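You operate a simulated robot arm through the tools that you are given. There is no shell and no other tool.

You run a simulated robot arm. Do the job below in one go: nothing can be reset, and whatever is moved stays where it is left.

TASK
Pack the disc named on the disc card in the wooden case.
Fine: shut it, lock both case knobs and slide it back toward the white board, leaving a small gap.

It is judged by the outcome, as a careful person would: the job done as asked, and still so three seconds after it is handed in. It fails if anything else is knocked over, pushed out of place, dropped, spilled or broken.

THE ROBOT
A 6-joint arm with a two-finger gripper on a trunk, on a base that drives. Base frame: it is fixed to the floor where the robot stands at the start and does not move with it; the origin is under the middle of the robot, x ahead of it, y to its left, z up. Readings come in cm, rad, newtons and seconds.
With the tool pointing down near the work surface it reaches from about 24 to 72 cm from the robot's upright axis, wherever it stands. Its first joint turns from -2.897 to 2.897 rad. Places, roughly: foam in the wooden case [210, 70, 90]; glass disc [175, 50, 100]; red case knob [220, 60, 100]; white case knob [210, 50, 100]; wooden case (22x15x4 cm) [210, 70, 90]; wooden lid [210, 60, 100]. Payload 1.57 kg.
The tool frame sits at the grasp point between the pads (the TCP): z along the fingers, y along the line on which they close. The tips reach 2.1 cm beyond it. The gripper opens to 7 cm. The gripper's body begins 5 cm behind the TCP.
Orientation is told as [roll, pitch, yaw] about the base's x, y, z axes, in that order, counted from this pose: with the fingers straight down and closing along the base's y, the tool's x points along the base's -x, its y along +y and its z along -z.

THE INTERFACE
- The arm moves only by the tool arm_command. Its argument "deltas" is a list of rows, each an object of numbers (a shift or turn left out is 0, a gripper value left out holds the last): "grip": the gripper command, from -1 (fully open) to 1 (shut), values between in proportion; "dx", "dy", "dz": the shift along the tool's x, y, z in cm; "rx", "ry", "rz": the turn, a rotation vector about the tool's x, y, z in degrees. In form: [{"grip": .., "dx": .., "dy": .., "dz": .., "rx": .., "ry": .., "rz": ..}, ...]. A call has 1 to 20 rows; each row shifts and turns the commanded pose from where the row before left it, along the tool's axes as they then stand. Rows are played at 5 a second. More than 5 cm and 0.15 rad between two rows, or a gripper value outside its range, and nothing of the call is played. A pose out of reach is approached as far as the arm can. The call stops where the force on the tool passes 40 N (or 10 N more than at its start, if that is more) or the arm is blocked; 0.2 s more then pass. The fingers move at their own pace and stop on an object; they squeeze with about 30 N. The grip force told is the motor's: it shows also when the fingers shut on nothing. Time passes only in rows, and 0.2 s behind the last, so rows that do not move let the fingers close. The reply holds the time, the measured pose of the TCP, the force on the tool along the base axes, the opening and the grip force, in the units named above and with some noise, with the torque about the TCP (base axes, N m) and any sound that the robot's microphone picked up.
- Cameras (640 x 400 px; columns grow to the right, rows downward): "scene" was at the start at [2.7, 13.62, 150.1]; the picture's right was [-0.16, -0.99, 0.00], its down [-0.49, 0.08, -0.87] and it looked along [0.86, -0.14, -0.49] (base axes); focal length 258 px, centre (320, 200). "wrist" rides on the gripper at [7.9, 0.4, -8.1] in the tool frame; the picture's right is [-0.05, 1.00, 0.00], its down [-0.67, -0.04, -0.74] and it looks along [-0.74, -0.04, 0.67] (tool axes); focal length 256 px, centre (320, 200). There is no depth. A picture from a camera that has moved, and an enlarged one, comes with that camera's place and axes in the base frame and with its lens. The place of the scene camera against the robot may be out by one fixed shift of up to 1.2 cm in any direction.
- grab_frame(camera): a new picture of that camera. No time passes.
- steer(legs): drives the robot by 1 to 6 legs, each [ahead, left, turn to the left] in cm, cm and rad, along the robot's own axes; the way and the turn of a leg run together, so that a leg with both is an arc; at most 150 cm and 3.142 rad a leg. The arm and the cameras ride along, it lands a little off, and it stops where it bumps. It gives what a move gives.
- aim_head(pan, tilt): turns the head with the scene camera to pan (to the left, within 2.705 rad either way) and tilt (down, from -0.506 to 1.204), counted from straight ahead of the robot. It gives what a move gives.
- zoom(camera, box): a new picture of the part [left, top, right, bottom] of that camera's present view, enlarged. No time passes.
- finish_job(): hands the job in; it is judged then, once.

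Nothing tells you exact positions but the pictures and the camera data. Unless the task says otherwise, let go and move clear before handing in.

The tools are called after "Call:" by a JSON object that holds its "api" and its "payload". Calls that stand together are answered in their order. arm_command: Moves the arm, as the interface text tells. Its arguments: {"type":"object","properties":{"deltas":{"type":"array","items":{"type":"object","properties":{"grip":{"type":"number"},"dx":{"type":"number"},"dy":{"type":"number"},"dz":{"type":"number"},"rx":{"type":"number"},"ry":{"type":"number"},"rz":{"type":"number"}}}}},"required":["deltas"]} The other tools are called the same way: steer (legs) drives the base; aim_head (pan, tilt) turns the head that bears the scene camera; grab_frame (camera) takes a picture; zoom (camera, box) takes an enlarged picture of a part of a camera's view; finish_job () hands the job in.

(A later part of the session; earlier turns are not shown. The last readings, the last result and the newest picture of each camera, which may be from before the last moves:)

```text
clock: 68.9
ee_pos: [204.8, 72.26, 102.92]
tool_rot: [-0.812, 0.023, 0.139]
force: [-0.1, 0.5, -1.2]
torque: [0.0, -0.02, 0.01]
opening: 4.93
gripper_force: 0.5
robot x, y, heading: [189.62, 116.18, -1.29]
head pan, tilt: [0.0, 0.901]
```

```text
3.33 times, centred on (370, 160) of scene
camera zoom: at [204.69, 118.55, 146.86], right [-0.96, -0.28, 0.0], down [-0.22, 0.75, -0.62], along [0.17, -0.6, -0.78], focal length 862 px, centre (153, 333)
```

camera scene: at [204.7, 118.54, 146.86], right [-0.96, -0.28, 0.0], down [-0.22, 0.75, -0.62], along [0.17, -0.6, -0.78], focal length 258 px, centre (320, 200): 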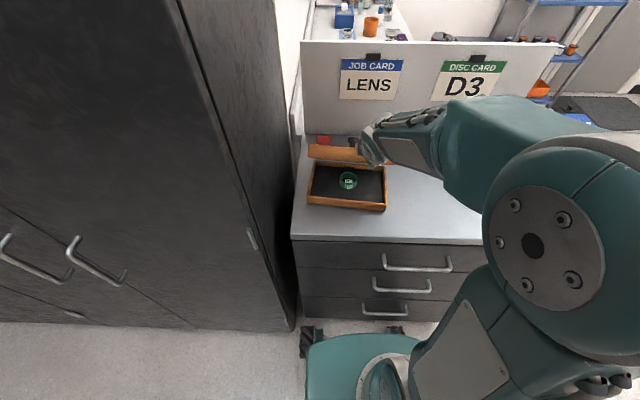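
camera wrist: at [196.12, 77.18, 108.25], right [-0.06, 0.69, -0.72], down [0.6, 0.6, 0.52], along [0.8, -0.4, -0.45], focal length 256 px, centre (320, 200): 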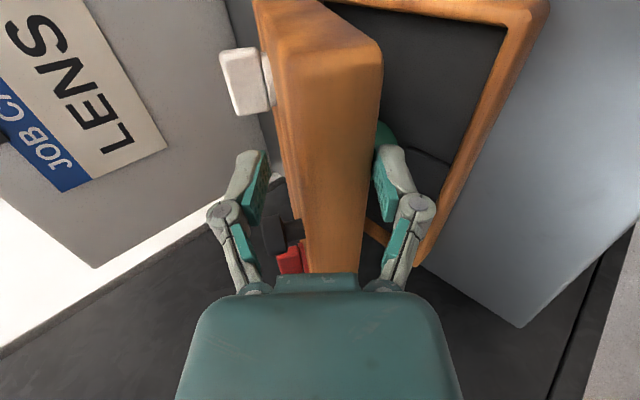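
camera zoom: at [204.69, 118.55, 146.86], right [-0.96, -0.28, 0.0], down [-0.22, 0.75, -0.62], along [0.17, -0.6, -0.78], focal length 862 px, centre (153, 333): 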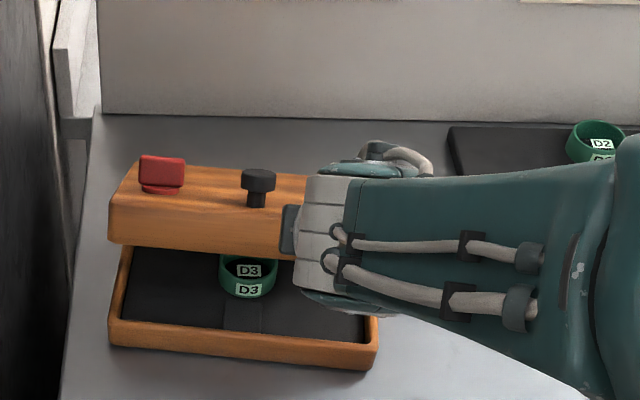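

Good: the lid rests on the finger at its free edge. Now lower it along the arc in steps.

Call:
{"api": "arm_command", "payload": {"deltas": [{"dy": 1.22, "dz": 0.17}, {"dy": 1.17, "dz": 0.45}, {"dy": 1.12, "dz": 0.56}, {"dx": 0}]}}

Call:
{"api": "grab_frame", "payload": {"camera": "wrist"}}

Call:
{"api": "zoom", "payload": {"camera": "scene", "box": [290, 100, 450, 220]}}

```text
clock: 69.9
ee_pos: [204.32, 73.73, 99.56]
tool_rot: [-0.81, 0.022, 0.139]
force: [-0.3, 0.9, 1.0]
torque: [0.02, -0.03, -0.04]
opening: 5.02
gripper_force: 1.6
robot x, y, heading: [189.71, 116.43, -1.288]
head pan, tilt: [0.0, 0.901]
```

```text
taken
camera wrist: at [195.77, 78.72, 104.89], right [-0.06, 0.69, -0.72], down [0.6, 0.6, 0.52], along [0.8, -0.4, -0.45], focal length 256 px, centre (320, 200)
```

wrist: 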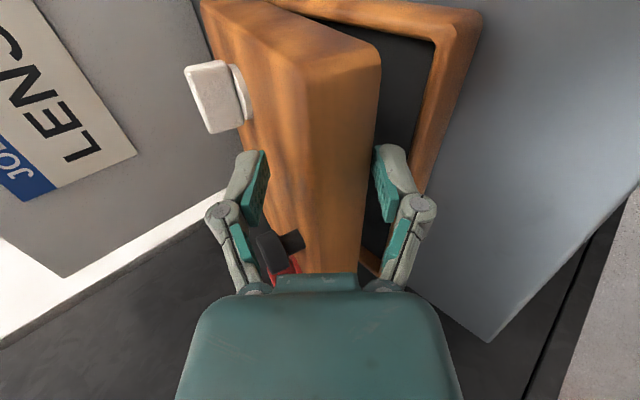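

```text
3.33 times, centred on (370, 160) of scene
camera zoom: at [204.7, 118.57, 146.86], right [-0.96, -0.28, 0.0], down [-0.22, 0.75, -0.62], along [0.17, -0.6, -0.78], focal length 862 px, centre (153, 333)
```

zoom: 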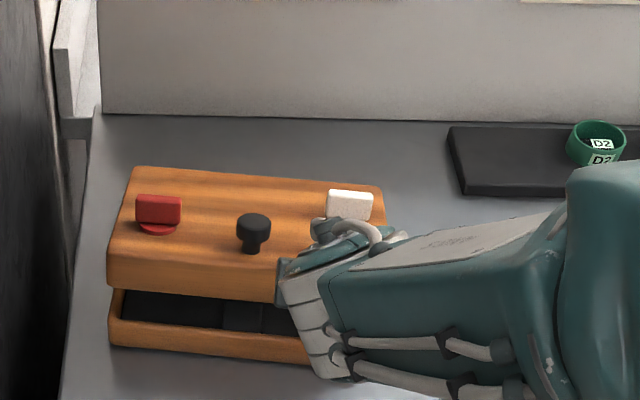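

Almost closed, still supported by the lower finger. Two more small steps.

Call:
{"api": "arm_command", "payload": {"deltas": [{"dy": 1.1, "dz": 0.66}, {"dx": 0}]}}

Call:
{"api": "grab_frame", "payload": {"camera": "wrist"}}

Call:
{"api": "zoom", "payload": {"camera": "scene", "box": [290, 130, 410, 220]}}

```text
clock: 70.5
ee_pos: [204.26, 73.86, 98.38]
tool_rot: [-0.809, 0.021, 0.14]
force: [0.4, 2.1, -0.5]
torque: [0.04, -0.03, -0.02]
opening: 5.05
gripper_force: 1.0
robot x, y, heading: [189.66, 116.2, -1.292]
head pan, tilt: [0.0, 0.901]
```

```text
taken
camera wrist: at [195.71, 78.88, 103.67], right [-0.06, 0.69, -0.72], down [0.6, 0.6, 0.52], along [0.8, -0.4, -0.45], focal length 256 px, centre (320, 200)
```

wrist: 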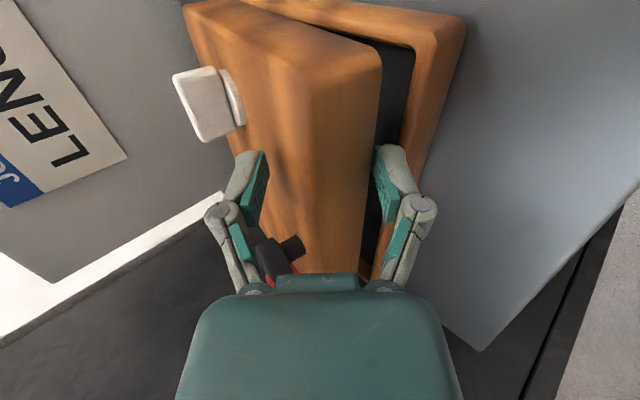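

```text
4.44 times, centred on (350, 175) of scene
camera zoom: at [204.71, 118.57, 146.86], right [-0.96, -0.28, 0.0], down [-0.22, 0.75, -0.62], along [0.17, -0.6, -0.78], focal length 1149 px, centre (187, 311)
```

zoom: 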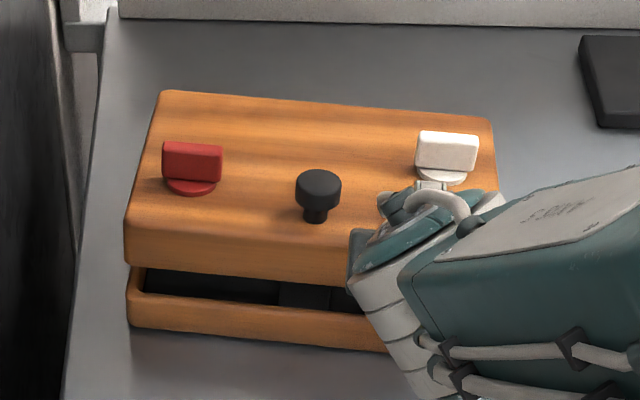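

Continuing the last bit with force monitoring.

Call:
{"api": "arm_command", "payload": {"deltas": [{"dy": 0.5, "dz": 0.35}, {"dx": 0}]}}

Call:
{"api": "arm_command", "payload": {"deltas": [{"dy": 0.5, "dz": 0.3}, {"dx": 0}]}}

Call:
{"api": "grab_frame", "payload": {"camera": "wrist"}}

Call:
{"api": "zoom", "payload": {"camera": "scene", "box": [290, 130, 410, 220]}}

```text
clock: 71.1
ee_pos: [204.28, 74.08, 97.69]
tool_rot: [-0.809, 0.022, 0.14]
force: [-1.1, 1.2, -0.7]
torque: [0.0, 0.07, 0.01]
opening: 4.99
gripper_force: 0.7
robot x, y, heading: [189.71, 116.19, -1.291]
head pan, tilt: [0.0, 0.901]
```

```text
clock: 71.7
ee_pos: [204.3, 74.21, 97.15]
tool_rot: [-0.81, 0.024, 0.14]
force: [-0.8, 1.2, -1.8]
torque: [0.0, -0.01, 0.02]
opening: 4.97
gripper_force: 0.8
robot x, y, heading: [189.79, 116.17, -1.291]
head pan, tilt: [0.0, 0.901]
```

```text
taken
camera wrist: at [195.67, 79.09, 102.49], right [-0.06, 0.69, -0.72], down [0.6, 0.6, 0.52], along [0.8, -0.4, -0.45], focal length 256 px, centre (320, 200)
```

wrist: 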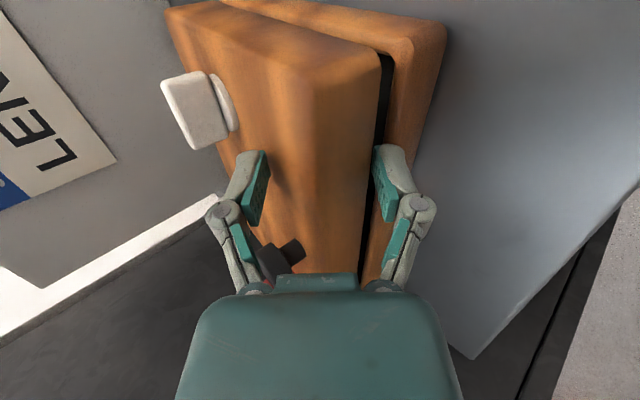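

```text
4.44 times, centred on (350, 175) of scene
camera zoom: at [204.69, 118.55, 146.86], right [-0.96, -0.28, 0.0], down [-0.22, 0.75, -0.62], along [0.17, -0.6, -0.78], focal length 1149 px, centre (187, 311)
```

zoom: 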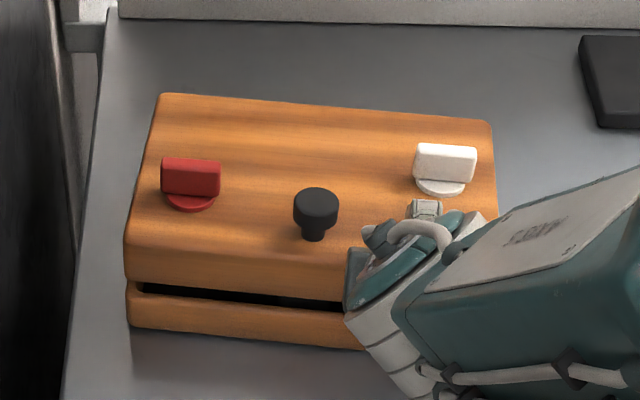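

Call:
{"api": "arm_command", "payload": {"deltas": [{"dy": 0.29, "dz": 0.28}, {"dx": 0}]}}

Call:
{"api": "zoom", "payload": {"camera": "wrist", "box": [330, 100, 450, 280]}}

```text
clock: 72.3
ee_pos: [204.33, 74.12, 96.7]
tool_rot: [-0.811, 0.022, 0.14]
force: [-0.6, 0.4, -0.2]
torque: [0.01, 0.02, 0.04]
opening: 4.98
gripper_force: 0.5
robot x, y, heading: [189.82, 116.65, -1.29]
head pan, tilt: [0.0, 0.901]
```

```text
2.22 times, centred on (390, 190) of wrist
camera zoom: at [195.67, 79.13, 102.09], right [-0.06, 0.69, -0.72], down [0.6, 0.6, 0.52], along [0.8, -0.4, -0.45], focal length 569 px, centre (164, 222)
```

zoom: 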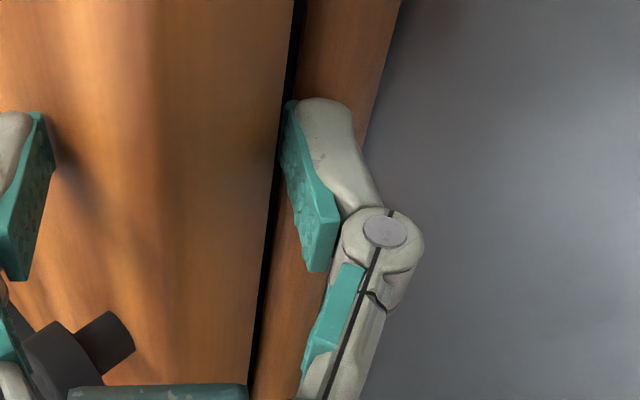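

The gap is under 1 cm. Withdraw the fingers straight toward me so the lid settles.

Call:
{"api": "arm_command", "payload": {"deltas": [{"dy": 0.34, "dz": -0.36}, {"dy": 0.34, "dz": -0.36}, {"dy": 0.69, "dz": -0.73}, {"dy": 0.69, "dz": -0.73}, {"dx": 0}]}}

Call:
{"api": "grab_frame", "payload": {"camera": "wrist"}}

Call:
{"api": "zoom", "payload": {"camera": "scene", "box": [290, 130, 410, 220]}}

```text
clock: 73.5
ee_pos: [204.01, 77.03, 96.69]
tool_rot: [-0.809, 0.022, 0.137]
force: [0.5, -1.0, 0.1]
torque: [-0.01, 0.0, -0.01]
opening: 4.9
gripper_force: 0.1
robot x, y, heading: [189.75, 116.29, -1.289]
head pan, tilt: [0.0, 0.901]
```

```text
taken
camera wrist: at [195.33, 82.05, 102.16], right [-0.06, 0.69, -0.72], down [0.6, 0.6, 0.53], along [0.8, -0.4, -0.45], focal length 256 px, centre (320, 200)
```

wrist: 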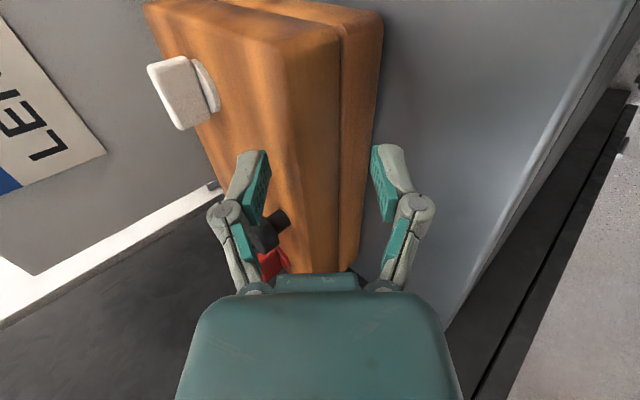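

```text
4.44 times, centred on (350, 175) of scene
camera zoom: at [204.69, 118.57, 146.86], right [-0.96, -0.28, 0.0], down [-0.22, 0.75, -0.62], along [0.17, -0.6, -0.78], focal length 1149 px, centre (187, 311)
```

zoom: 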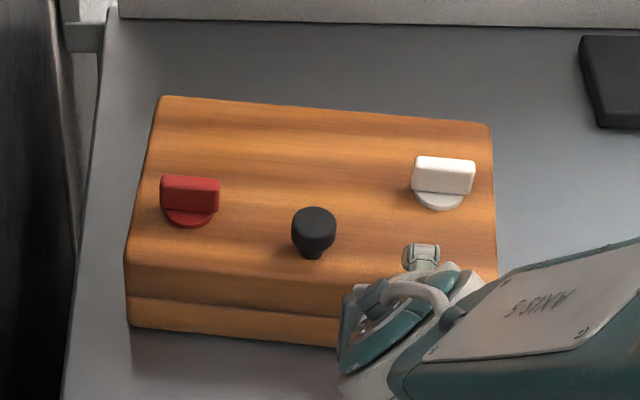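

The lid is shut. I retreat, turn the tool upright, and rise to look straight down at the knobs.

Call:
{"api": "arm_command", "payload": {"deltas": [{"dz": -2}, {"dz": -2}, {"dz": -2, "rx": -7.7}, {"dz": -2, "rx": -7.7}, {"dz": -2, "rx": -7.7}, {"dz": -2, "rx": -7.7}, {"dz": -2, "rx": -7.7}, {"dz": -2, "rx": -7.7}, {"dx": 0}]}}

Call:
{"api": "grab_frame", "payload": {"camera": "wrist"}}

Call:
{"api": "zoom", "payload": {"camera": "scene", "box": [290, 130, 410, 220]}}

```text
clock: 75.5
ee_pos: [203.49, 83.99, 109.79]
tool_rot: [-0.059, 0.033, 0.129]
force: [-0.2, 0.1, -0.3]
torque: [0.02, -0.03, -0.02]
opening: 4.9
gripper_force: 0.2
out of reach, approached as far as the arm can: row 1, 2, 3
robot x, y, heading: [189.5, 116.31, -1.287]
head pan, tilt: [0.0, 0.901]
```

```text
taken
camera wrist: at [195.79, 83.81, 118.08], right [-0.08, 1.0, -0.06], down [0.68, 0.1, 0.72], along [0.73, 0.01, -0.69], focal length 256 px, centre (320, 200)
```

wrist: 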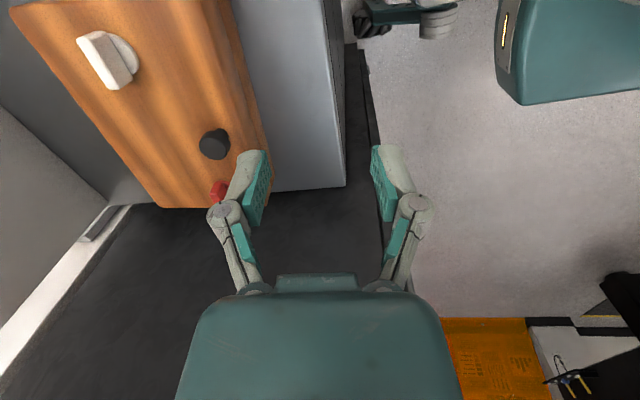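

```text
4.44 times, centred on (350, 175) of scene
camera zoom: at [204.69, 118.58, 146.86], right [-0.96, -0.28, 0.0], down [-0.22, 0.75, -0.62], along [0.17, -0.6, -0.78], focal length 1149 px, centre (187, 311)
```

zoom: 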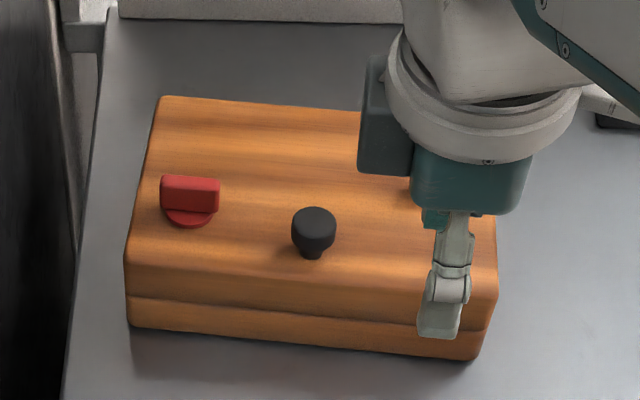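

Lid is shut; both lock knobs have bar handles along the case's length. I'll zoom in for markings that show the lock direction.

Call:
{"api": "zoom", "payload": {"camera": "wrist", "box": [60, 10, 180, 110]}}

Call:
{"api": "zoom", "payload": {"camera": "scene", "box": [312, 155, 368, 190]}}

Call:
{"api": "zoom", "payload": {"camera": "scene", "box": [470, 195, 570, 255]}}

```text
4.00 times, centred on (120, 60) of wrist
camera zoom: at [195.79, 83.81, 118.08], right [-0.08, 1.0, -0.06], down [0.68, 0.1, 0.72], along [0.73, 0.01, -0.69], focal length 1024 px, centre (1120, 760)
```

zoom: 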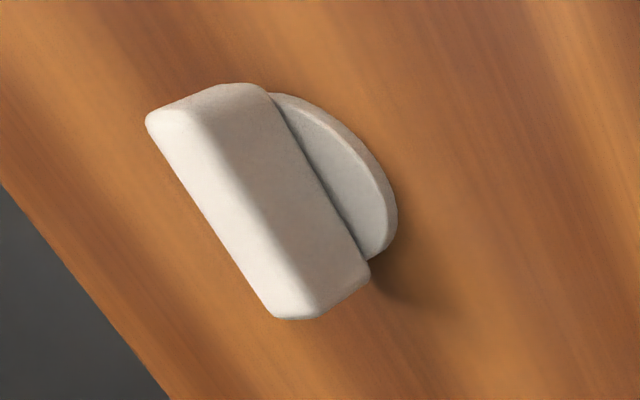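

```text
11.43 times, centred on (340, 172) of scene
camera zoom: at [204.69, 118.58, 146.86], right [-0.96, -0.28, 0.0], down [-0.22, 0.75, -0.62], along [0.17, -0.6, -0.78], focal length 2954 px, centre (91, 514)
```

zoom: 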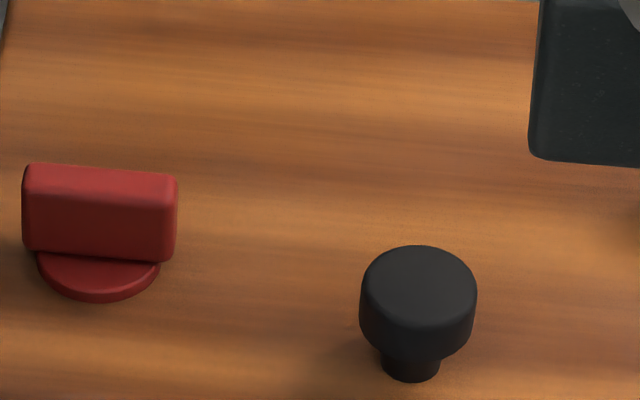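

```text
6.40 times, centred on (520, 225) of scene
camera zoom: at [204.69, 118.58, 146.86], right [-0.96, -0.28, 0.0], down [-0.22, 0.75, -0.62], along [0.17, -0.6, -0.78], focal length 1654 px, centre (-960, 40)
```

zoom: 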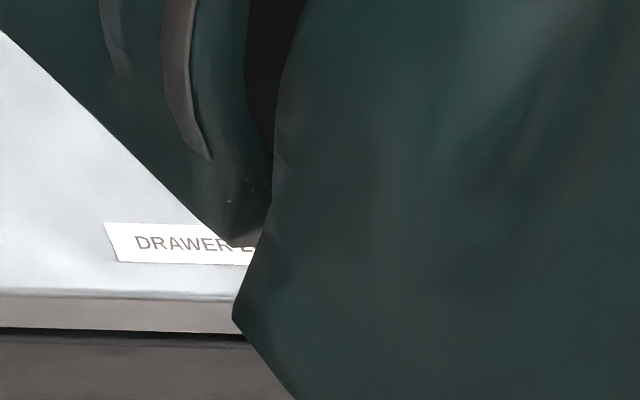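

No markings; I'll grip the white knob's bar first, feel which way it turns (starting clockwise). Moving above it with the tool made vertical.

Call:
{"api": "arm_command", "payload": {"deltas": [{"rx": -3.4, "ry": -1.9, "rz": -1.7}, {"dy": -3.6, "dx": 0.4}, {"dy": -3.6, "dx": 0.4}, {"dy": -3.6, "dx": 0.4}, {"dy": -3.6, "dx": 0.4}, {"dy": -3.6, "dx": 0.3}, {"dz": 2}, {"dx": 0}]}}

Call:
{"api": "grab_frame", "payload": {"camera": "wrist"}}

```text
clock: 77.3
ee_pos: [204.57, 65.87, 107.83]
tool_rot: [0.0, 0.002, 0.158]
force: [-0.1, 0.2, 0.1]
torque: [0.0, 0.02, 0.01]
opening: 4.88
gripper_force: 0.1
robot x, y, heading: [189.62, 116.51, -1.288]
head pan, tilt: [0.0, 0.901]
```

```text
taken
camera wrist: at [196.63, 64.96, 115.85], right [-0.1, 0.99, 0.0], down [0.66, 0.07, 0.74], along [0.74, 0.08, -0.67], focal length 256 px, centre (320, 200)
```

wrist: 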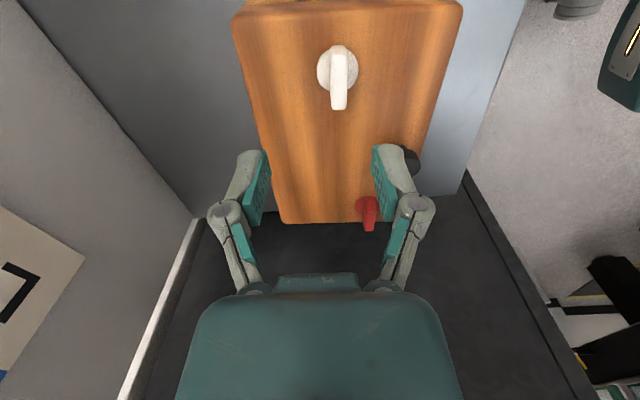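

White knob is 1.3 cm toward me from the TCP. Centre on it and descend partway.

Call:
{"api": "arm_command", "payload": {"deltas": [{"dy": 1.27, "dx": 0.3}, {"dz": 2.5}, {"dz": 2.5}, {"dx": 0}]}}

Call:
{"api": "grab_frame", "payload": {"camera": "wrist"}}

Call:
{"api": "zoom", "payload": {"camera": "scene", "box": [330, 120, 430, 220]}}

```text
clock: 78.3
ee_pos: [203.99, 66.95, 102.83]
tool_rot: [0.001, 0.001, 0.159]
force: [-0.5, -0.1, 0.2]
torque: [-0.01, -0.04, 0.02]
opening: 4.9
gripper_force: 0.0
robot x, y, heading: [189.58, 116.17, -1.288]
head pan, tilt: [0.0, 0.901]
```

```text
taken
camera wrist: at [196.13, 66.1, 110.86], right [-0.1, 0.99, 0.0], down [0.66, 0.07, 0.74], along [0.74, 0.08, -0.67], focal length 256 px, centre (320, 200)
```

wrist: 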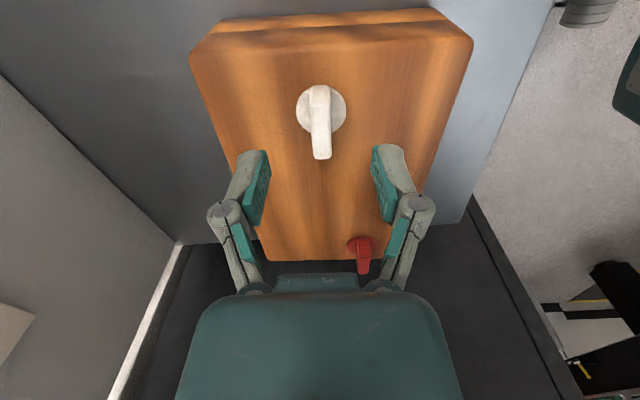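

```text
4.00 times, centred on (380, 170) of scene
camera zoom: at [204.7, 118.48, 146.86], right [-0.96, -0.28, 0.0], down [-0.22, 0.75, -0.62], along [0.17, -0.6, -0.78], focal length 1034 px, centre (80, 320)
```

zoom: 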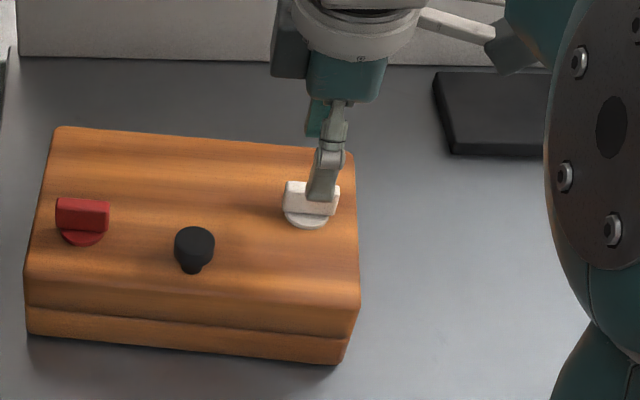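

Centred on the white knob. Descend around its bar and close.

Call:
{"api": "arm_command", "payload": {"deltas": [{"dz": 1.8}, {"dz": 1.8}, {"grip": 1.0}, {"dx": 0}, {"dx": 0}, {"dx": 0}]}}

Call:
{"api": "grab_frame", "payload": {"camera": "wrist"}}

Call:
{"api": "zoom", "payload": {"camera": "scene", "box": [330, 120, 430, 220]}}

```text
clock: 79.7
ee_pos: [204.01, 66.81, 99.18]
tool_rot: [0.0, 0.002, 0.16]
force: [-3.0, 9.5, 6.9]
torque: [0.16, 0.17, 0.01]
opening: 1.1
gripper_force: 30.0
robot x, y, heading: [189.43, 116.38, -1.288]
head pan, tilt: [0.0, 0.901]
```

```text
taken
camera wrist: at [196.13, 65.96, 107.26], right [-0.1, 0.99, 0.0], down [0.66, 0.07, 0.74], along [0.74, 0.08, -0.67], focal length 256 px, centre (320, 200)
```

wrist: 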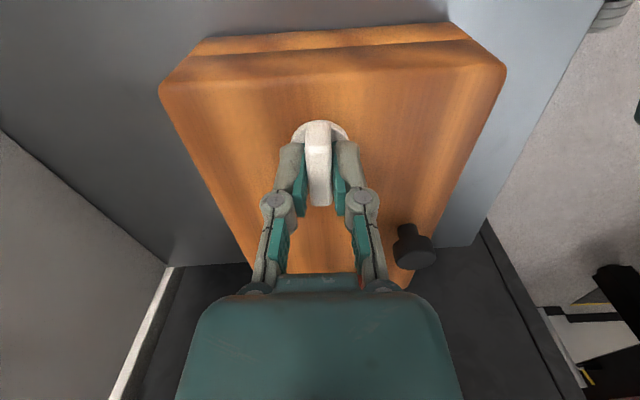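

```text
4.00 times, centred on (380, 170) of scene
camera zoom: at [204.66, 118.6, 146.87], right [-0.96, -0.28, 0.0], down [-0.22, 0.75, -0.62], along [0.17, -0.6, -0.78], focal length 1034 px, centre (80, 320)
```

zoom: 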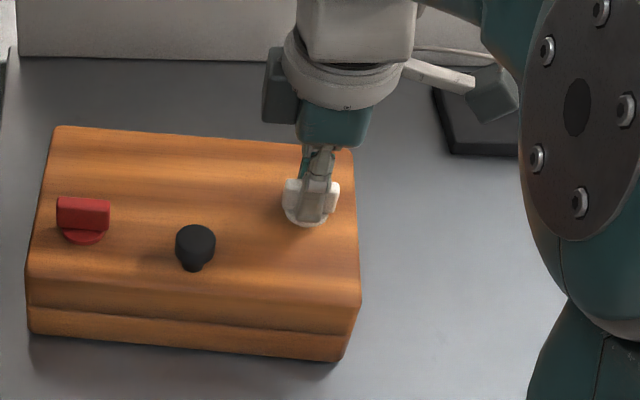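

The white bar (1.1 cm) is gripped. I try turning clockwise a little and check torque.

Call:
{"api": "arm_command", "payload": {"deltas": [{"rz": 3}, {"rz": 3}, {"dx": 0}]}}

Call:
{"api": "zoom", "payload": {"camera": "scene", "box": [330, 120, 430, 220]}}

```text
clock: 80.5
ee_pos: [204.02, 66.81, 99.18]
tool_rot: [-0.002, 0.002, 0.053]
force: [-1.8, -2.0, 7.8]
torque: [-0.1, 0.55, 0.02]
opening: 1.09
gripper_force: 29.6
robot x, y, heading: [189.76, 116.1, -1.281]
head pan, tilt: [0.0, 0.901]
```

```text
4.00 times, centred on (380, 170) of scene
camera zoom: at [204.65, 118.48, 146.87], right [-0.96, -0.28, 0.0], down [-0.22, 0.75, -0.62], along [0.17, -0.6, -0.78], focal length 1034 px, centre (80, 320)
```

zoom: 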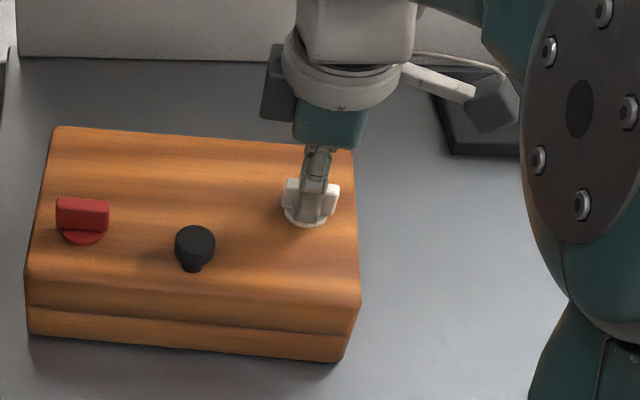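

It turns freely clockwise with the case still. Continue.

Call:
{"api": "arm_command", "payload": {"deltas": [{"rz": 6}, {"rz": 6}, {"rz": 6}, {"rz": 6}, {"dx": 0}]}}

Call:
{"api": "zoom", "payload": {"camera": "scene", "box": [330, 120, 430, 220]}}

Call:
{"api": "grab_frame", "payload": {"camera": "wrist"}}

```text
clock: 81.7
ee_pos: [203.91, 66.94, 99.23]
tool_rot: [-0.003, 0.0, -0.366]
force: [0.7, -13.6, 14.4]
torque: [-0.38, -0.28, 0.03]
opening: 1.07
gripper_force: 30.2
robot x, y, heading: [189.39, 116.47, -1.291]
head pan, tilt: [0.0, 0.901]
```

```text
4.00 times, centred on (380, 170) of scene
camera zoom: at [204.64, 118.45, 146.88], right [-0.96, -0.28, 0.0], down [-0.22, 0.75, -0.62], along [0.17, -0.6, -0.78], focal length 1034 px, centre (80, 320)
```

zoom: 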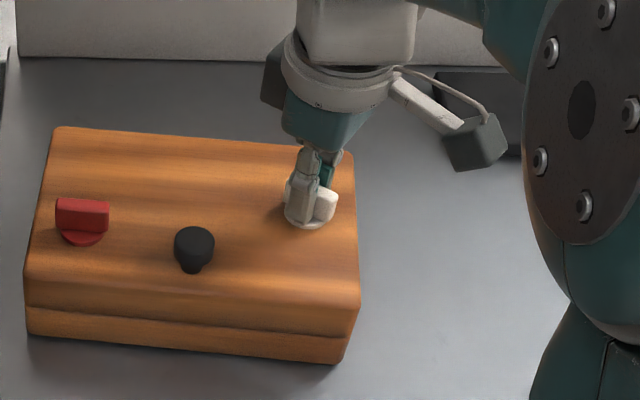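

```text
taken
camera wrist: at [196.74, 70.14, 107.23], right [0.41, 0.91, 0.0], down [0.61, -0.27, 0.75], along [0.68, -0.31, -0.67], focal length 256 px, centre (320, 200)
```

wrist: 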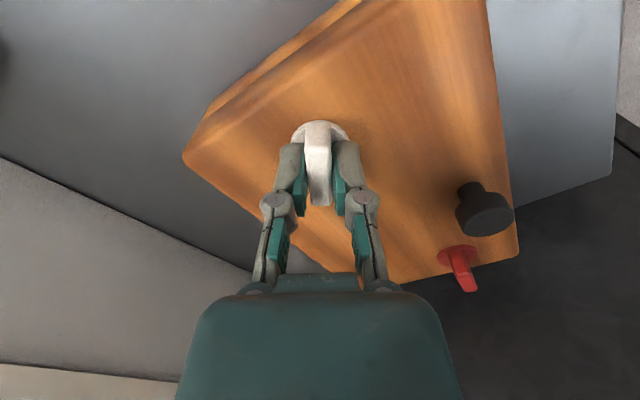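

Turning well. I relieve the side force slightly and continue to 90°.

Call:
{"api": "arm_command", "payload": {"deltas": [{"dx": -0.04, "dy": -0.1, "dz": -0.1}, {"rz": 6}, {"rz": 6}, {"rz": 6}, {"rz": 6}, {"dx": 0}]}}

Call:
{"api": "zoom", "payload": {"camera": "scene", "box": [330, 120, 430, 220]}}

```text
clock: 83.1
ee_pos: [203.97, 66.93, 99.13]
tool_rot: [-0.002, 0.002, -0.786]
force: [-2.6, -2.4, 12.7]
torque: [0.07, 0.15, 0.02]
opening: 1.09
gripper_force: 29.8
robot x, y, heading: [189.55, 116.38, -1.297]
head pan, tilt: [0.0, 0.901]
```

```text
4.00 times, centred on (380, 170) of scene
camera zoom: at [204.6, 118.53, 146.88], right [-0.96, -0.28, 0.0], down [-0.22, 0.75, -0.62], along [0.17, -0.6, -0.78], focal length 1034 px, centre (80, 320)
```

zoom: 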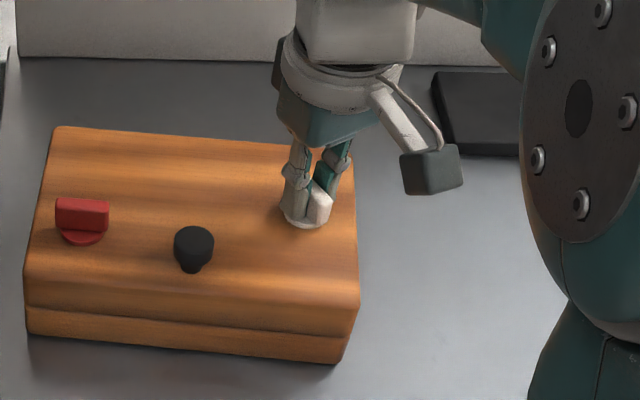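

Call:
{"api": "arm_command", "payload": {"deltas": [{"rz": 6}, {"rz": 6}, {"rz": 6}, {"rz": 6}, {"rz": 6}, {"dx": 0}]}}

Call:
{"api": "arm_command", "payload": {"deltas": [{"rz": 3}, {"rz": 3}, {"dx": 0}]}}

Call:
{"api": "zoom", "payload": {"camera": "scene", "box": [330, 120, 430, 220]}}

```text
clock: 84.5
ee_pos: [203.89, 66.89, 99.23]
tool_rot: [-0.002, 0.001, -1.309]
force: [-6.0, 1.8, 4.6]
torque: [0.29, 0.17, -0.01]
opening: 1.09
gripper_force: 29.9
robot x, y, heading: [189.56, 116.17, -1.291]
head pan, tilt: [0.0, 0.901]
```

```text
clock: 85.3
ee_pos: [203.87, 66.8, 99.18]
tool_rot: [0.0, 0.001, -1.415]
force: [-7.3, 0.9, 0.7]
torque: [0.45, 0.24, -0.02]
opening: 1.08
gripper_force: 30.4
robot x, y, heading: [189.58, 116.24, -1.286]
head pan, tilt: [0.0, 0.901]
```

```text
4.00 times, centred on (380, 170) of scene
camera zoom: at [204.54, 118.46, 146.88], right [-0.96, -0.28, 0.0], down [-0.22, 0.75, -0.62], along [0.17, -0.6, -0.78], focal length 1034 px, centre (80, 320)
```

zoom: 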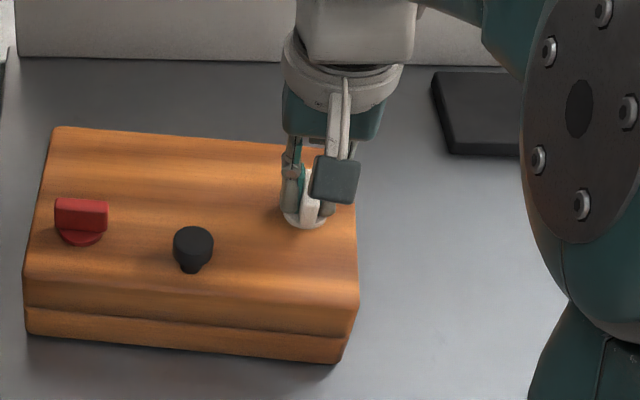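

At 90° with no resistance or click yet. I probe a few degrees more to feel for a stop.

Call:
{"api": "arm_command", "payload": {"deltas": [{"rz": 3}, {"dx": 0}]}}

Call:
{"api": "arm_command", "payload": {"deltas": [{"rz": 3}, {"dx": 0}]}}

Call:
{"api": "arm_command", "payload": {"deltas": [{"rz": 4}, {"dx": 0}]}}

Call:
{"api": "zoom", "payload": {"camera": "scene", "box": [330, 120, 430, 220]}}

```text
clock: 85.9
ee_pos: [203.86, 66.9, 99.19]
tool_rot: [-0.003, 0.002, -1.464]
force: [-6.8, 3.1, 0.1]
torque: [0.02, 0.11, 0.5]
opening: 1.13
gripper_force: 29.9
robot x, y, heading: [190.46, 116.04, -1.299]
head pan, tilt: [0.0, 0.901]
```

```text
clock: 86.5
ee_pos: [204.05, 67.03, 99.16]
tool_rot: [-0.002, 0.001, -1.518]
force: [-1.4, 2.0, -0.2]
torque: [0.28, 0.08, 0.43]
opening: 1.22
gripper_force: 30.5
robot x, y, heading: [189.44, 116.65, -1.289]
head pan, tilt: [0.0, 0.901]
```

```text
clock: 87.1
ee_pos: [204.09, 66.98, 99.29]
tool_rot: [-0.003, 0.0, -1.589]
force: [0.7, 3.9, -0.7]
torque: [0.19, 0.0, 0.54]
opening: 1.27
gripper_force: 29.9
robot x, y, heading: [189.79, 116.14, -1.289]
head pan, tilt: [0.0, 0.901]
```

```text
4.00 times, centred on (380, 170) of scene
camera zoom: at [204.74, 118.44, 146.86], right [-0.96, -0.28, 0.0], down [-0.22, 0.75, -0.62], along [0.17, -0.6, -0.78], focal length 1034 px, centre (80, 320)
```

zoom: 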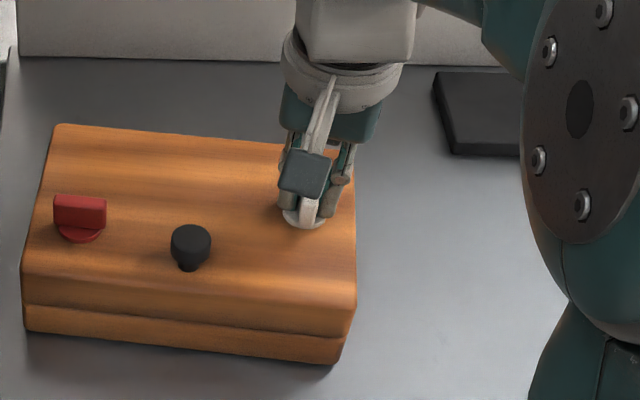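

I feel the stop just past 90° (0.5 N·m), so the white knob is fully turned. I ease back, release and rise.

Call:
{"api": "arm_command", "payload": {"deltas": [{"rz": -4}, {"rz": -3.5}, {"grip": 0.3}, {"grip": -0.3}, {"dx": 0}, {"dz": -2.5}, {"dz": -2.5}, {"dz": -3}, {"dz": -3}, {"dx": 0}]}}

Call:
{"api": "grab_frame", "payload": {"camera": "wrist"}}

Call:
{"api": "zoom", "payload": {"camera": "scene", "box": [290, 120, 410, 220]}}

```text
clock: 89.3
ee_pos: [204.14, 67.01, 110.32]
tool_rot: [-0.001, 0.0, -1.457]
force: [-1.0, 0.4, 0.2]
torque: [0.03, -0.01, 0.01]
opening: 4.56
gripper_force: 0.1
robot x, y, heading: [189.96, 116.33, -1.292]
head pan, tilt: [0.0, 0.901]
```

```text
taken
camera wrist: at [203.66, 74.84, 118.31], right [1.0, 0.06, 0.0], down [0.04, -0.67, 0.74], along [0.04, -0.74, -0.67], focal length 256 px, centre (320, 200)
```

wrist: 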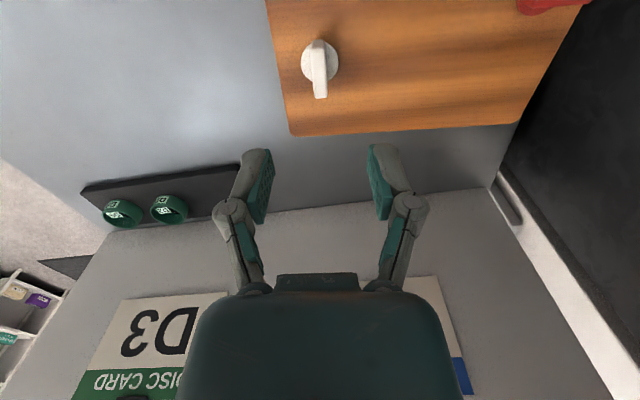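

```text
4.00 times, centred on (350, 170) of scene
camera zoom: at [204.7, 118.49, 146.87], right [-0.96, -0.28, 0.0], down [-0.22, 0.75, -0.62], along [0.17, -0.6, -0.78], focal length 1034 px, centre (200, 320)
```

zoom: 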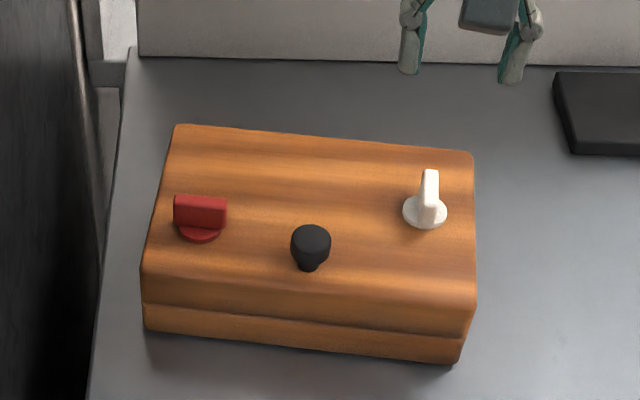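

The white knob is locked at 90°. Now turn the gripper back and go to the red knob (about 14.7 cm further left, 3.4 cm nearer to me).

Call:
{"api": "arm_command", "payload": {"deltas": [{"rz": -7.7}, {"rz": -7.7}, {"rz": -7.7}, {"rz": -7.7}, {"rz": -7.7}, {"rz": -7.7}, {"rz": -7.7}, {"rz": -7.7}, {"rz": -7.7}, {"rz": -7.7}, {"rz": -7.7}, {"rz": -7.8}, {"dx": -3.65, "dy": 0.8}, {"dx": -3.65, "dy": 0.8}, {"dx": -3.65, "dy": 0.8}, {"dx": -3.65, "dy": 0.8}, {"dx": 0}]}}

Call:
{"api": "grab_frame", "payload": {"camera": "wrist"}}

Call:
{"api": "grab_frame", "payload": {"camera": "scene"}}

```text
clock: 92.9
ee_pos: [217.93, 72.36, 110.25]
tool_rot: [0.0, 0.001, 0.157]
force: [-0.4, 0.0, 0.2]
torque: [0.0, 0.01, 0.02]
opening: 4.56
gripper_force: 0.0
robot x, y, heading: [189.77, 116.25, -1.288]
head pan, tilt: [0.0, 0.901]
```

```text
taken
camera wrist: at [210.03, 71.49, 118.21], right [-0.1, 0.99, 0.0], down [0.66, 0.07, 0.74], along [0.74, 0.08, -0.67], focal length 256 px, centre (320, 200)
```

wrist: 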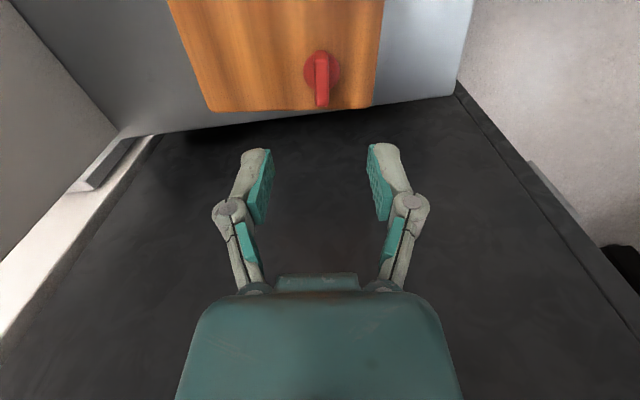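

```text
taken
camera scene: at [204.77, 118.51, 146.86], right [-0.96, -0.28, 0.0], down [-0.22, 0.75, -0.62], along [0.17, -0.6, -0.78], focal length 258 px, centre (320, 200)
```

scene: 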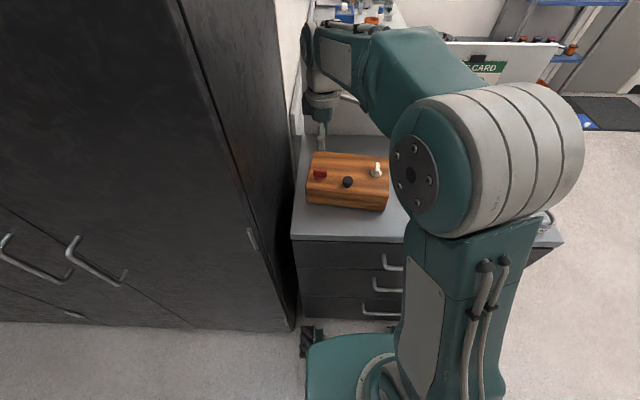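

Red knob is almost directly below and aligned. Fine shift and descend partway.

Call:
{"api": "arm_command", "payload": {"deltas": [{"dx": -0.5, "dy": 0.15}, {"dz": 2.5}, {"dz": 2.5}, {"dz": 2.4}, {"dx": 0}]}}

Call:
{"api": "grab_frame", "payload": {"camera": "wrist"}}

```text
clock: 94.1
ee_pos: [218.44, 72.56, 102.68]
tool_rot: [0.0, 0.002, 0.159]
force: [0.2, 0.4, -0.3]
torque: [-0.02, -0.02, 0.0]
opening: 4.58
gripper_force: 0.0
robot x, y, heading: [189.55, 115.92, -1.293]
head pan, tilt: [0.0, 0.901]
```

```text
taken
camera wrist: at [210.54, 71.77, 110.8], right [-0.1, 0.99, 0.0], down [0.66, 0.07, 0.74], along [0.74, 0.08, -0.67], focal length 256 px, centre (320, 200)
```

wrist: 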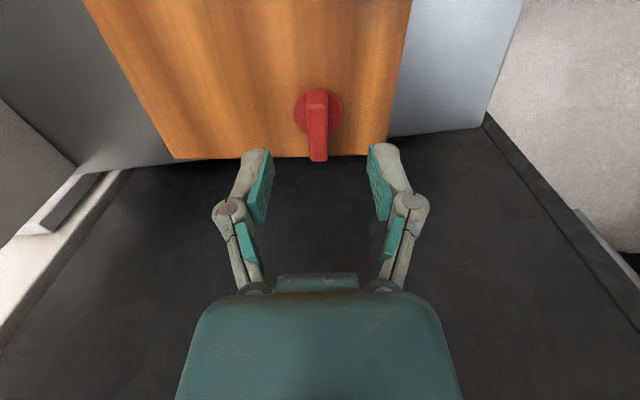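

Call:
{"api": "arm_command", "payload": {"deltas": [{"dy": -0.08, "dx": -0.1}, {"dz": 1.7}, {"dz": 1.7}, {"grip": 1.0}, {"dx": 0}, {"dx": 0}, {"dx": 0}]}}

Call:
{"api": "grab_frame", "payload": {"camera": "wrist"}}

```text
clock: 95.7
ee_pos: [218.62, 72.38, 99.37]
tool_rot: [-0.003, 0.001, 0.159]
force: [-0.2, 4.0, 11.7]
torque: [0.1, -0.12, -0.32]
opening: 1.05
gripper_force: 30.7
robot x, y, heading: [189.69, 115.84, -1.29]
head pan, tilt: [0.0, 0.901]
```

```text
taken
camera wrist: at [210.74, 71.67, 107.42], right [-0.1, 0.99, 0.0], down [0.66, 0.07, 0.74], along [0.74, 0.08, -0.67], focal length 256 px, centre (320, 200)
```

wrist: 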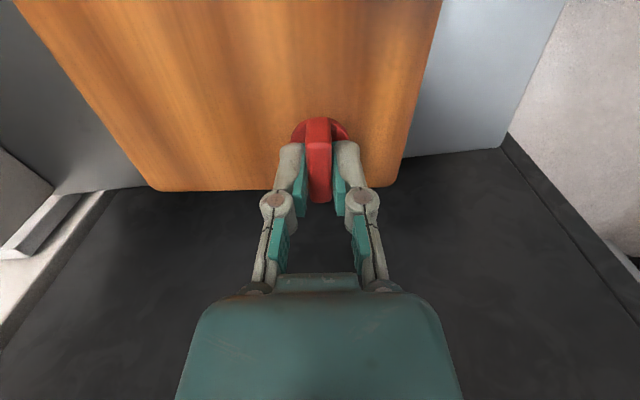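

Red bar gripped. Try clockwise gently.

Call:
{"api": "arm_command", "payload": {"deltas": [{"rz": 3}, {"rz": 3}, {"dx": 0}]}}

Call:
{"api": "zoom", "payload": {"camera": "scene", "box": [290, 120, 410, 220]}}

```text
clock: 96.5
ee_pos: [218.61, 72.49, 99.39]
tool_rot: [-0.001, 0.003, 0.053]
force: [0.3, 1.4, 9.7]
torque: [0.0, -0.14, -0.01]
opening: 1.07
gripper_force: 30.2
robot x, y, heading: [189.48, 116.27, -1.288]
head pan, tilt: [0.0, 0.901]
```

```text
4.00 times, centred on (350, 170) of scene
camera zoom: at [204.74, 118.56, 146.86], right [-0.96, -0.28, 0.0], down [-0.22, 0.75, -0.62], along [0.17, -0.6, -0.78], focal length 1034 px, centre (200, 320)
```

zoom: 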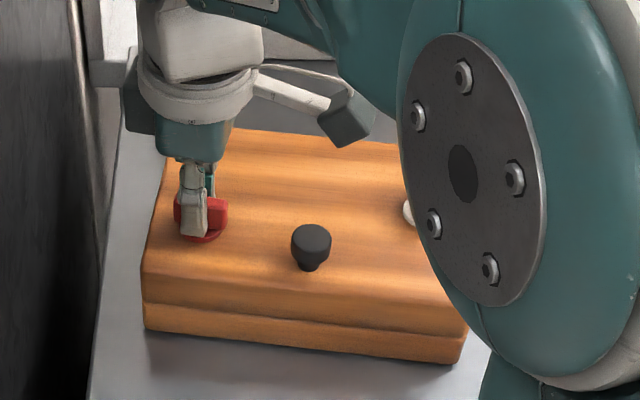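

Turns freely clockwise as well. Continue.

Call:
{"api": "arm_command", "payload": {"deltas": [{"rz": 6}, {"rz": 6}, {"rz": 6}, {"rz": 6}, {"rz": 6}, {"dx": 0}]}}

Call:
{"api": "arm_command", "payload": {"deltas": [{"rz": 6}, {"rz": 6}, {"rz": 6}, {"rz": 6}, {"dx": 0}]}}

Call:
{"api": "zoom", "payload": {"camera": "scene", "box": [290, 120, 410, 220]}}

```text
clock: 97.9
ee_pos: [218.57, 72.55, 99.36]
tool_rot: [0.001, 0.004, -0.472]
force: [2.8, -0.9, 0.2]
torque: [-0.09, -0.22, 0.02]
opening: 1.07
gripper_force: 29.9
robot x, y, heading: [189.56, 116.17, -1.292]
head pan, tilt: [0.0, 0.901]
```

```text
clock: 99.1
ee_pos: [218.5, 72.48, 99.35]
tool_rot: [-0.003, 0.001, -0.891]
force: [-3.6, -0.7, -0.8]
torque: [0.16, 0.18, 0.01]
opening: 1.11
gripper_force: 30.3
robot x, y, heading: [189.69, 116.49, -1.288]
head pan, tilt: [0.0, 0.901]
```

```text
4.00 times, centred on (350, 170) of scene
camera zoom: at [204.74, 118.42, 146.86], right [-0.96, -0.28, 0.0], down [-0.22, 0.75, -0.62], along [0.17, -0.6, -0.78], focal length 1034 px, centre (200, 320)
```

zoom: 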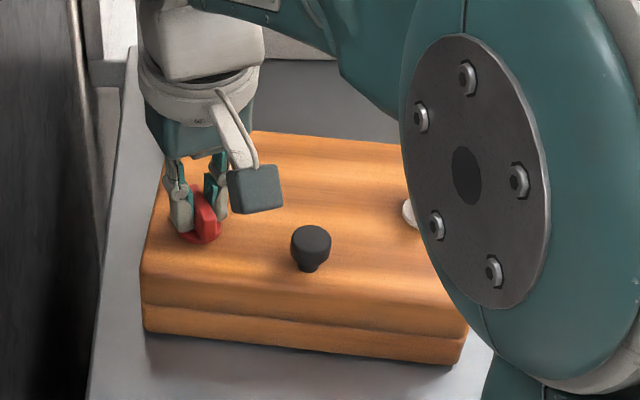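

Call:
{"api": "arm_command", "payload": {"deltas": [{"rz": 6}, {"rz": 6}, {"rz": 6}, {"rz": 6}, {"rz": 5}, {"dx": 0}]}}

Call:
{"api": "arm_command", "payload": {"deltas": [{"rz": 3}, {"dx": 0}]}}

Call:
{"api": "arm_command", "payload": {"deltas": [{"rz": 2.5}, {"dx": 0}]}}

Call:
{"api": "zoom", "payload": {"camera": "scene", "box": [290, 120, 410, 220]}}

```text
clock: 100.5
ee_pos: [218.68, 72.5, 99.4]
tool_rot: [0.0, -0.001, -1.396]
force: [-1.5, -0.2, 0.4]
torque: [0.71, 0.13, -0.02]
opening: 1.07
gripper_force: 30.0
robot x, y, heading: [189.98, 116.57, -1.289]
head pan, tilt: [0.0, 0.901]
```

```text
clock: 101.1
ee_pos: [218.6, 72.47, 99.53]
tool_rot: [-0.002, 0.001, -1.449]
force: [-1.9, -0.8, -0.5]
torque: [0.37, 0.12, 0.28]
opening: 1.06
gripper_force: 30.0
robot x, y, heading: [189.63, 116.5, -1.29]
head pan, tilt: [0.0, 0.901]
```

```text
clock: 101.7
ee_pos: [218.62, 72.46, 99.51]
tool_rot: [-0.004, -0.002, -1.491]
force: [0.6, -2.9, 0.4]
torque: [-0.3, -0.05, 0.48]
opening: 1.13
gripper_force: 29.8
robot x, y, heading: [189.88, 116.37, -1.291]
head pan, tilt: [0.0, 0.901]
```

```text
4.00 times, centred on (350, 170) of scene
camera zoom: at [204.8, 118.42, 146.85], right [-0.96, -0.28, 0.0], down [-0.22, 0.75, -0.62], along [0.17, -0.6, -0.78], focal length 1034 px, centre (200, 320)
```

zoom: 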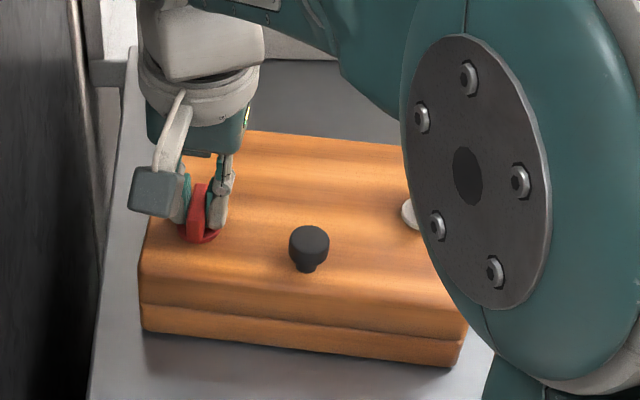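

The red knob also reached its stop at 90°. Ease back, release, rise and verify.

Call:
{"api": "arm_command", "payload": {"deltas": [{"rz": -4}, {"grip": 0.3}, {"grip": -0.3}, {"dx": 0}, {"dz": -2.5}, {"dz": -2.5}, {"dz": -3}, {"dz": -3}, {"dx": 0}]}}

Call:
{"api": "grab_frame", "payload": {"camera": "wrist"}}

Call:
{"api": "zoom", "payload": {"camera": "scene", "box": [290, 120, 410, 220]}}

```text
clock: 103.7
ee_pos: [218.55, 72.63, 110.38]
tool_rot: [-0.002, 0.0, -1.421]
force: [0.4, -0.3, 0.4]
torque: [0.01, -0.01, 0.0]
opening: 4.54
gripper_force: 0.0
robot x, y, heading: [189.63, 116.11, -1.292]
head pan, tilt: [0.0, 0.901]
```

```text
taken
camera wrist: at [217.84, 80.57, 118.41], right [1.0, 0.1, 0.0], down [0.07, -0.66, 0.74], along [0.07, -0.74, -0.67], focal length 256 px, centre (320, 200)
```

wrist: 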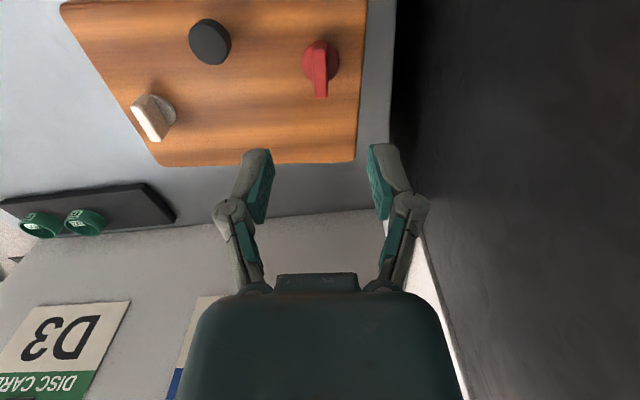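

```text
4.00 times, centred on (350, 170) of scene
camera zoom: at [204.77, 118.51, 146.86], right [-0.96, -0.28, 0.0], down [-0.22, 0.75, -0.62], along [0.17, -0.6, -0.78], focal length 1034 px, centre (200, 320)
```

zoom: 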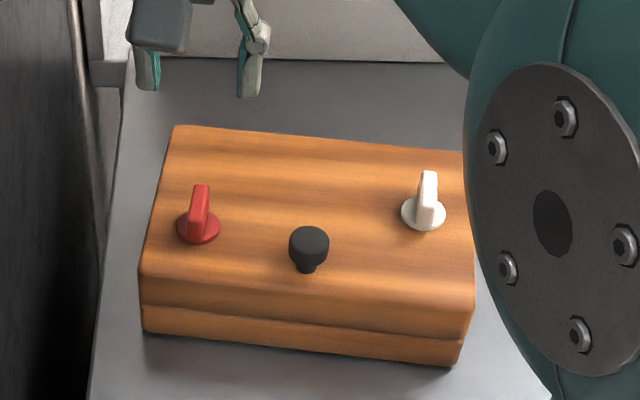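

Both knobs are locked, the lid is shut. Next I position the open gripper in front of the case to push it with both fingertips straight toward the board.

Call:
{"api": "arm_command", "payload": {"deltas": [{"rz": -7.45, "grip": -1}, {"dx": 3.0, "dy": -2.7}, {"dx": 3.0, "dy": -2.7}, {"dx": 3.0, "dy": -2.7}, {"dz": 4}, {"dz": 4}, {"dx": 0}]}}

Call:
{"api": "grab_frame", "payload": {"camera": "wrist"}}

Call:
{"api": "zoom", "payload": {"camera": "scene", "box": [280, 110, 440, 230]}}

```text
clock: 105.3
ee_pos: [208.3, 78.9, 102.42]
tool_rot: [-0.002, -0.001, -1.292]
force: [-0.6, -0.3, 0.0]
torque: [-0.03, -0.03, 0.01]
opening: 7.0
gripper_force: 0.1
robot x, y, heading: [189.56, 116.31, -1.289]
head pan, tilt: [0.0, 0.901]
```

```text
taken
camera wrist: at [206.47, 86.56, 110.43], right [0.97, 0.22, 0.0], down [0.15, -0.65, 0.75], along [0.17, -0.73, -0.67], focal length 256 px, centre (320, 200)
```

wrist: 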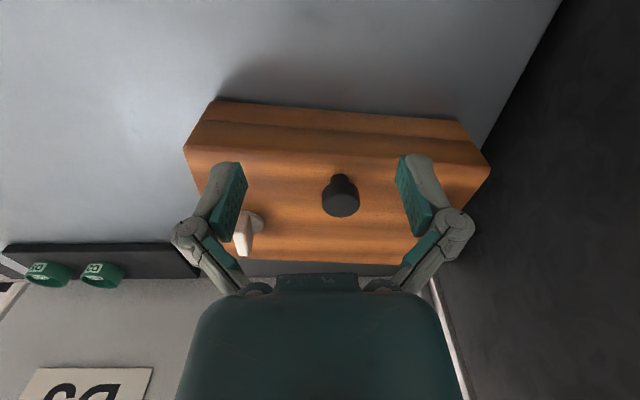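

```text
3.33 times, centred on (360, 170) of scene
camera zoom: at [204.74, 118.54, 146.86], right [-0.96, -0.28, 0.0], down [-0.22, 0.75, -0.62], along [0.17, -0.6, -0.78], focal length 862 px, centre (187, 300)
```

zoom: 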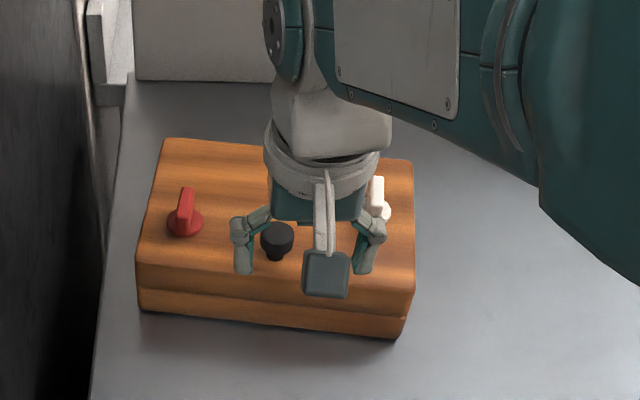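

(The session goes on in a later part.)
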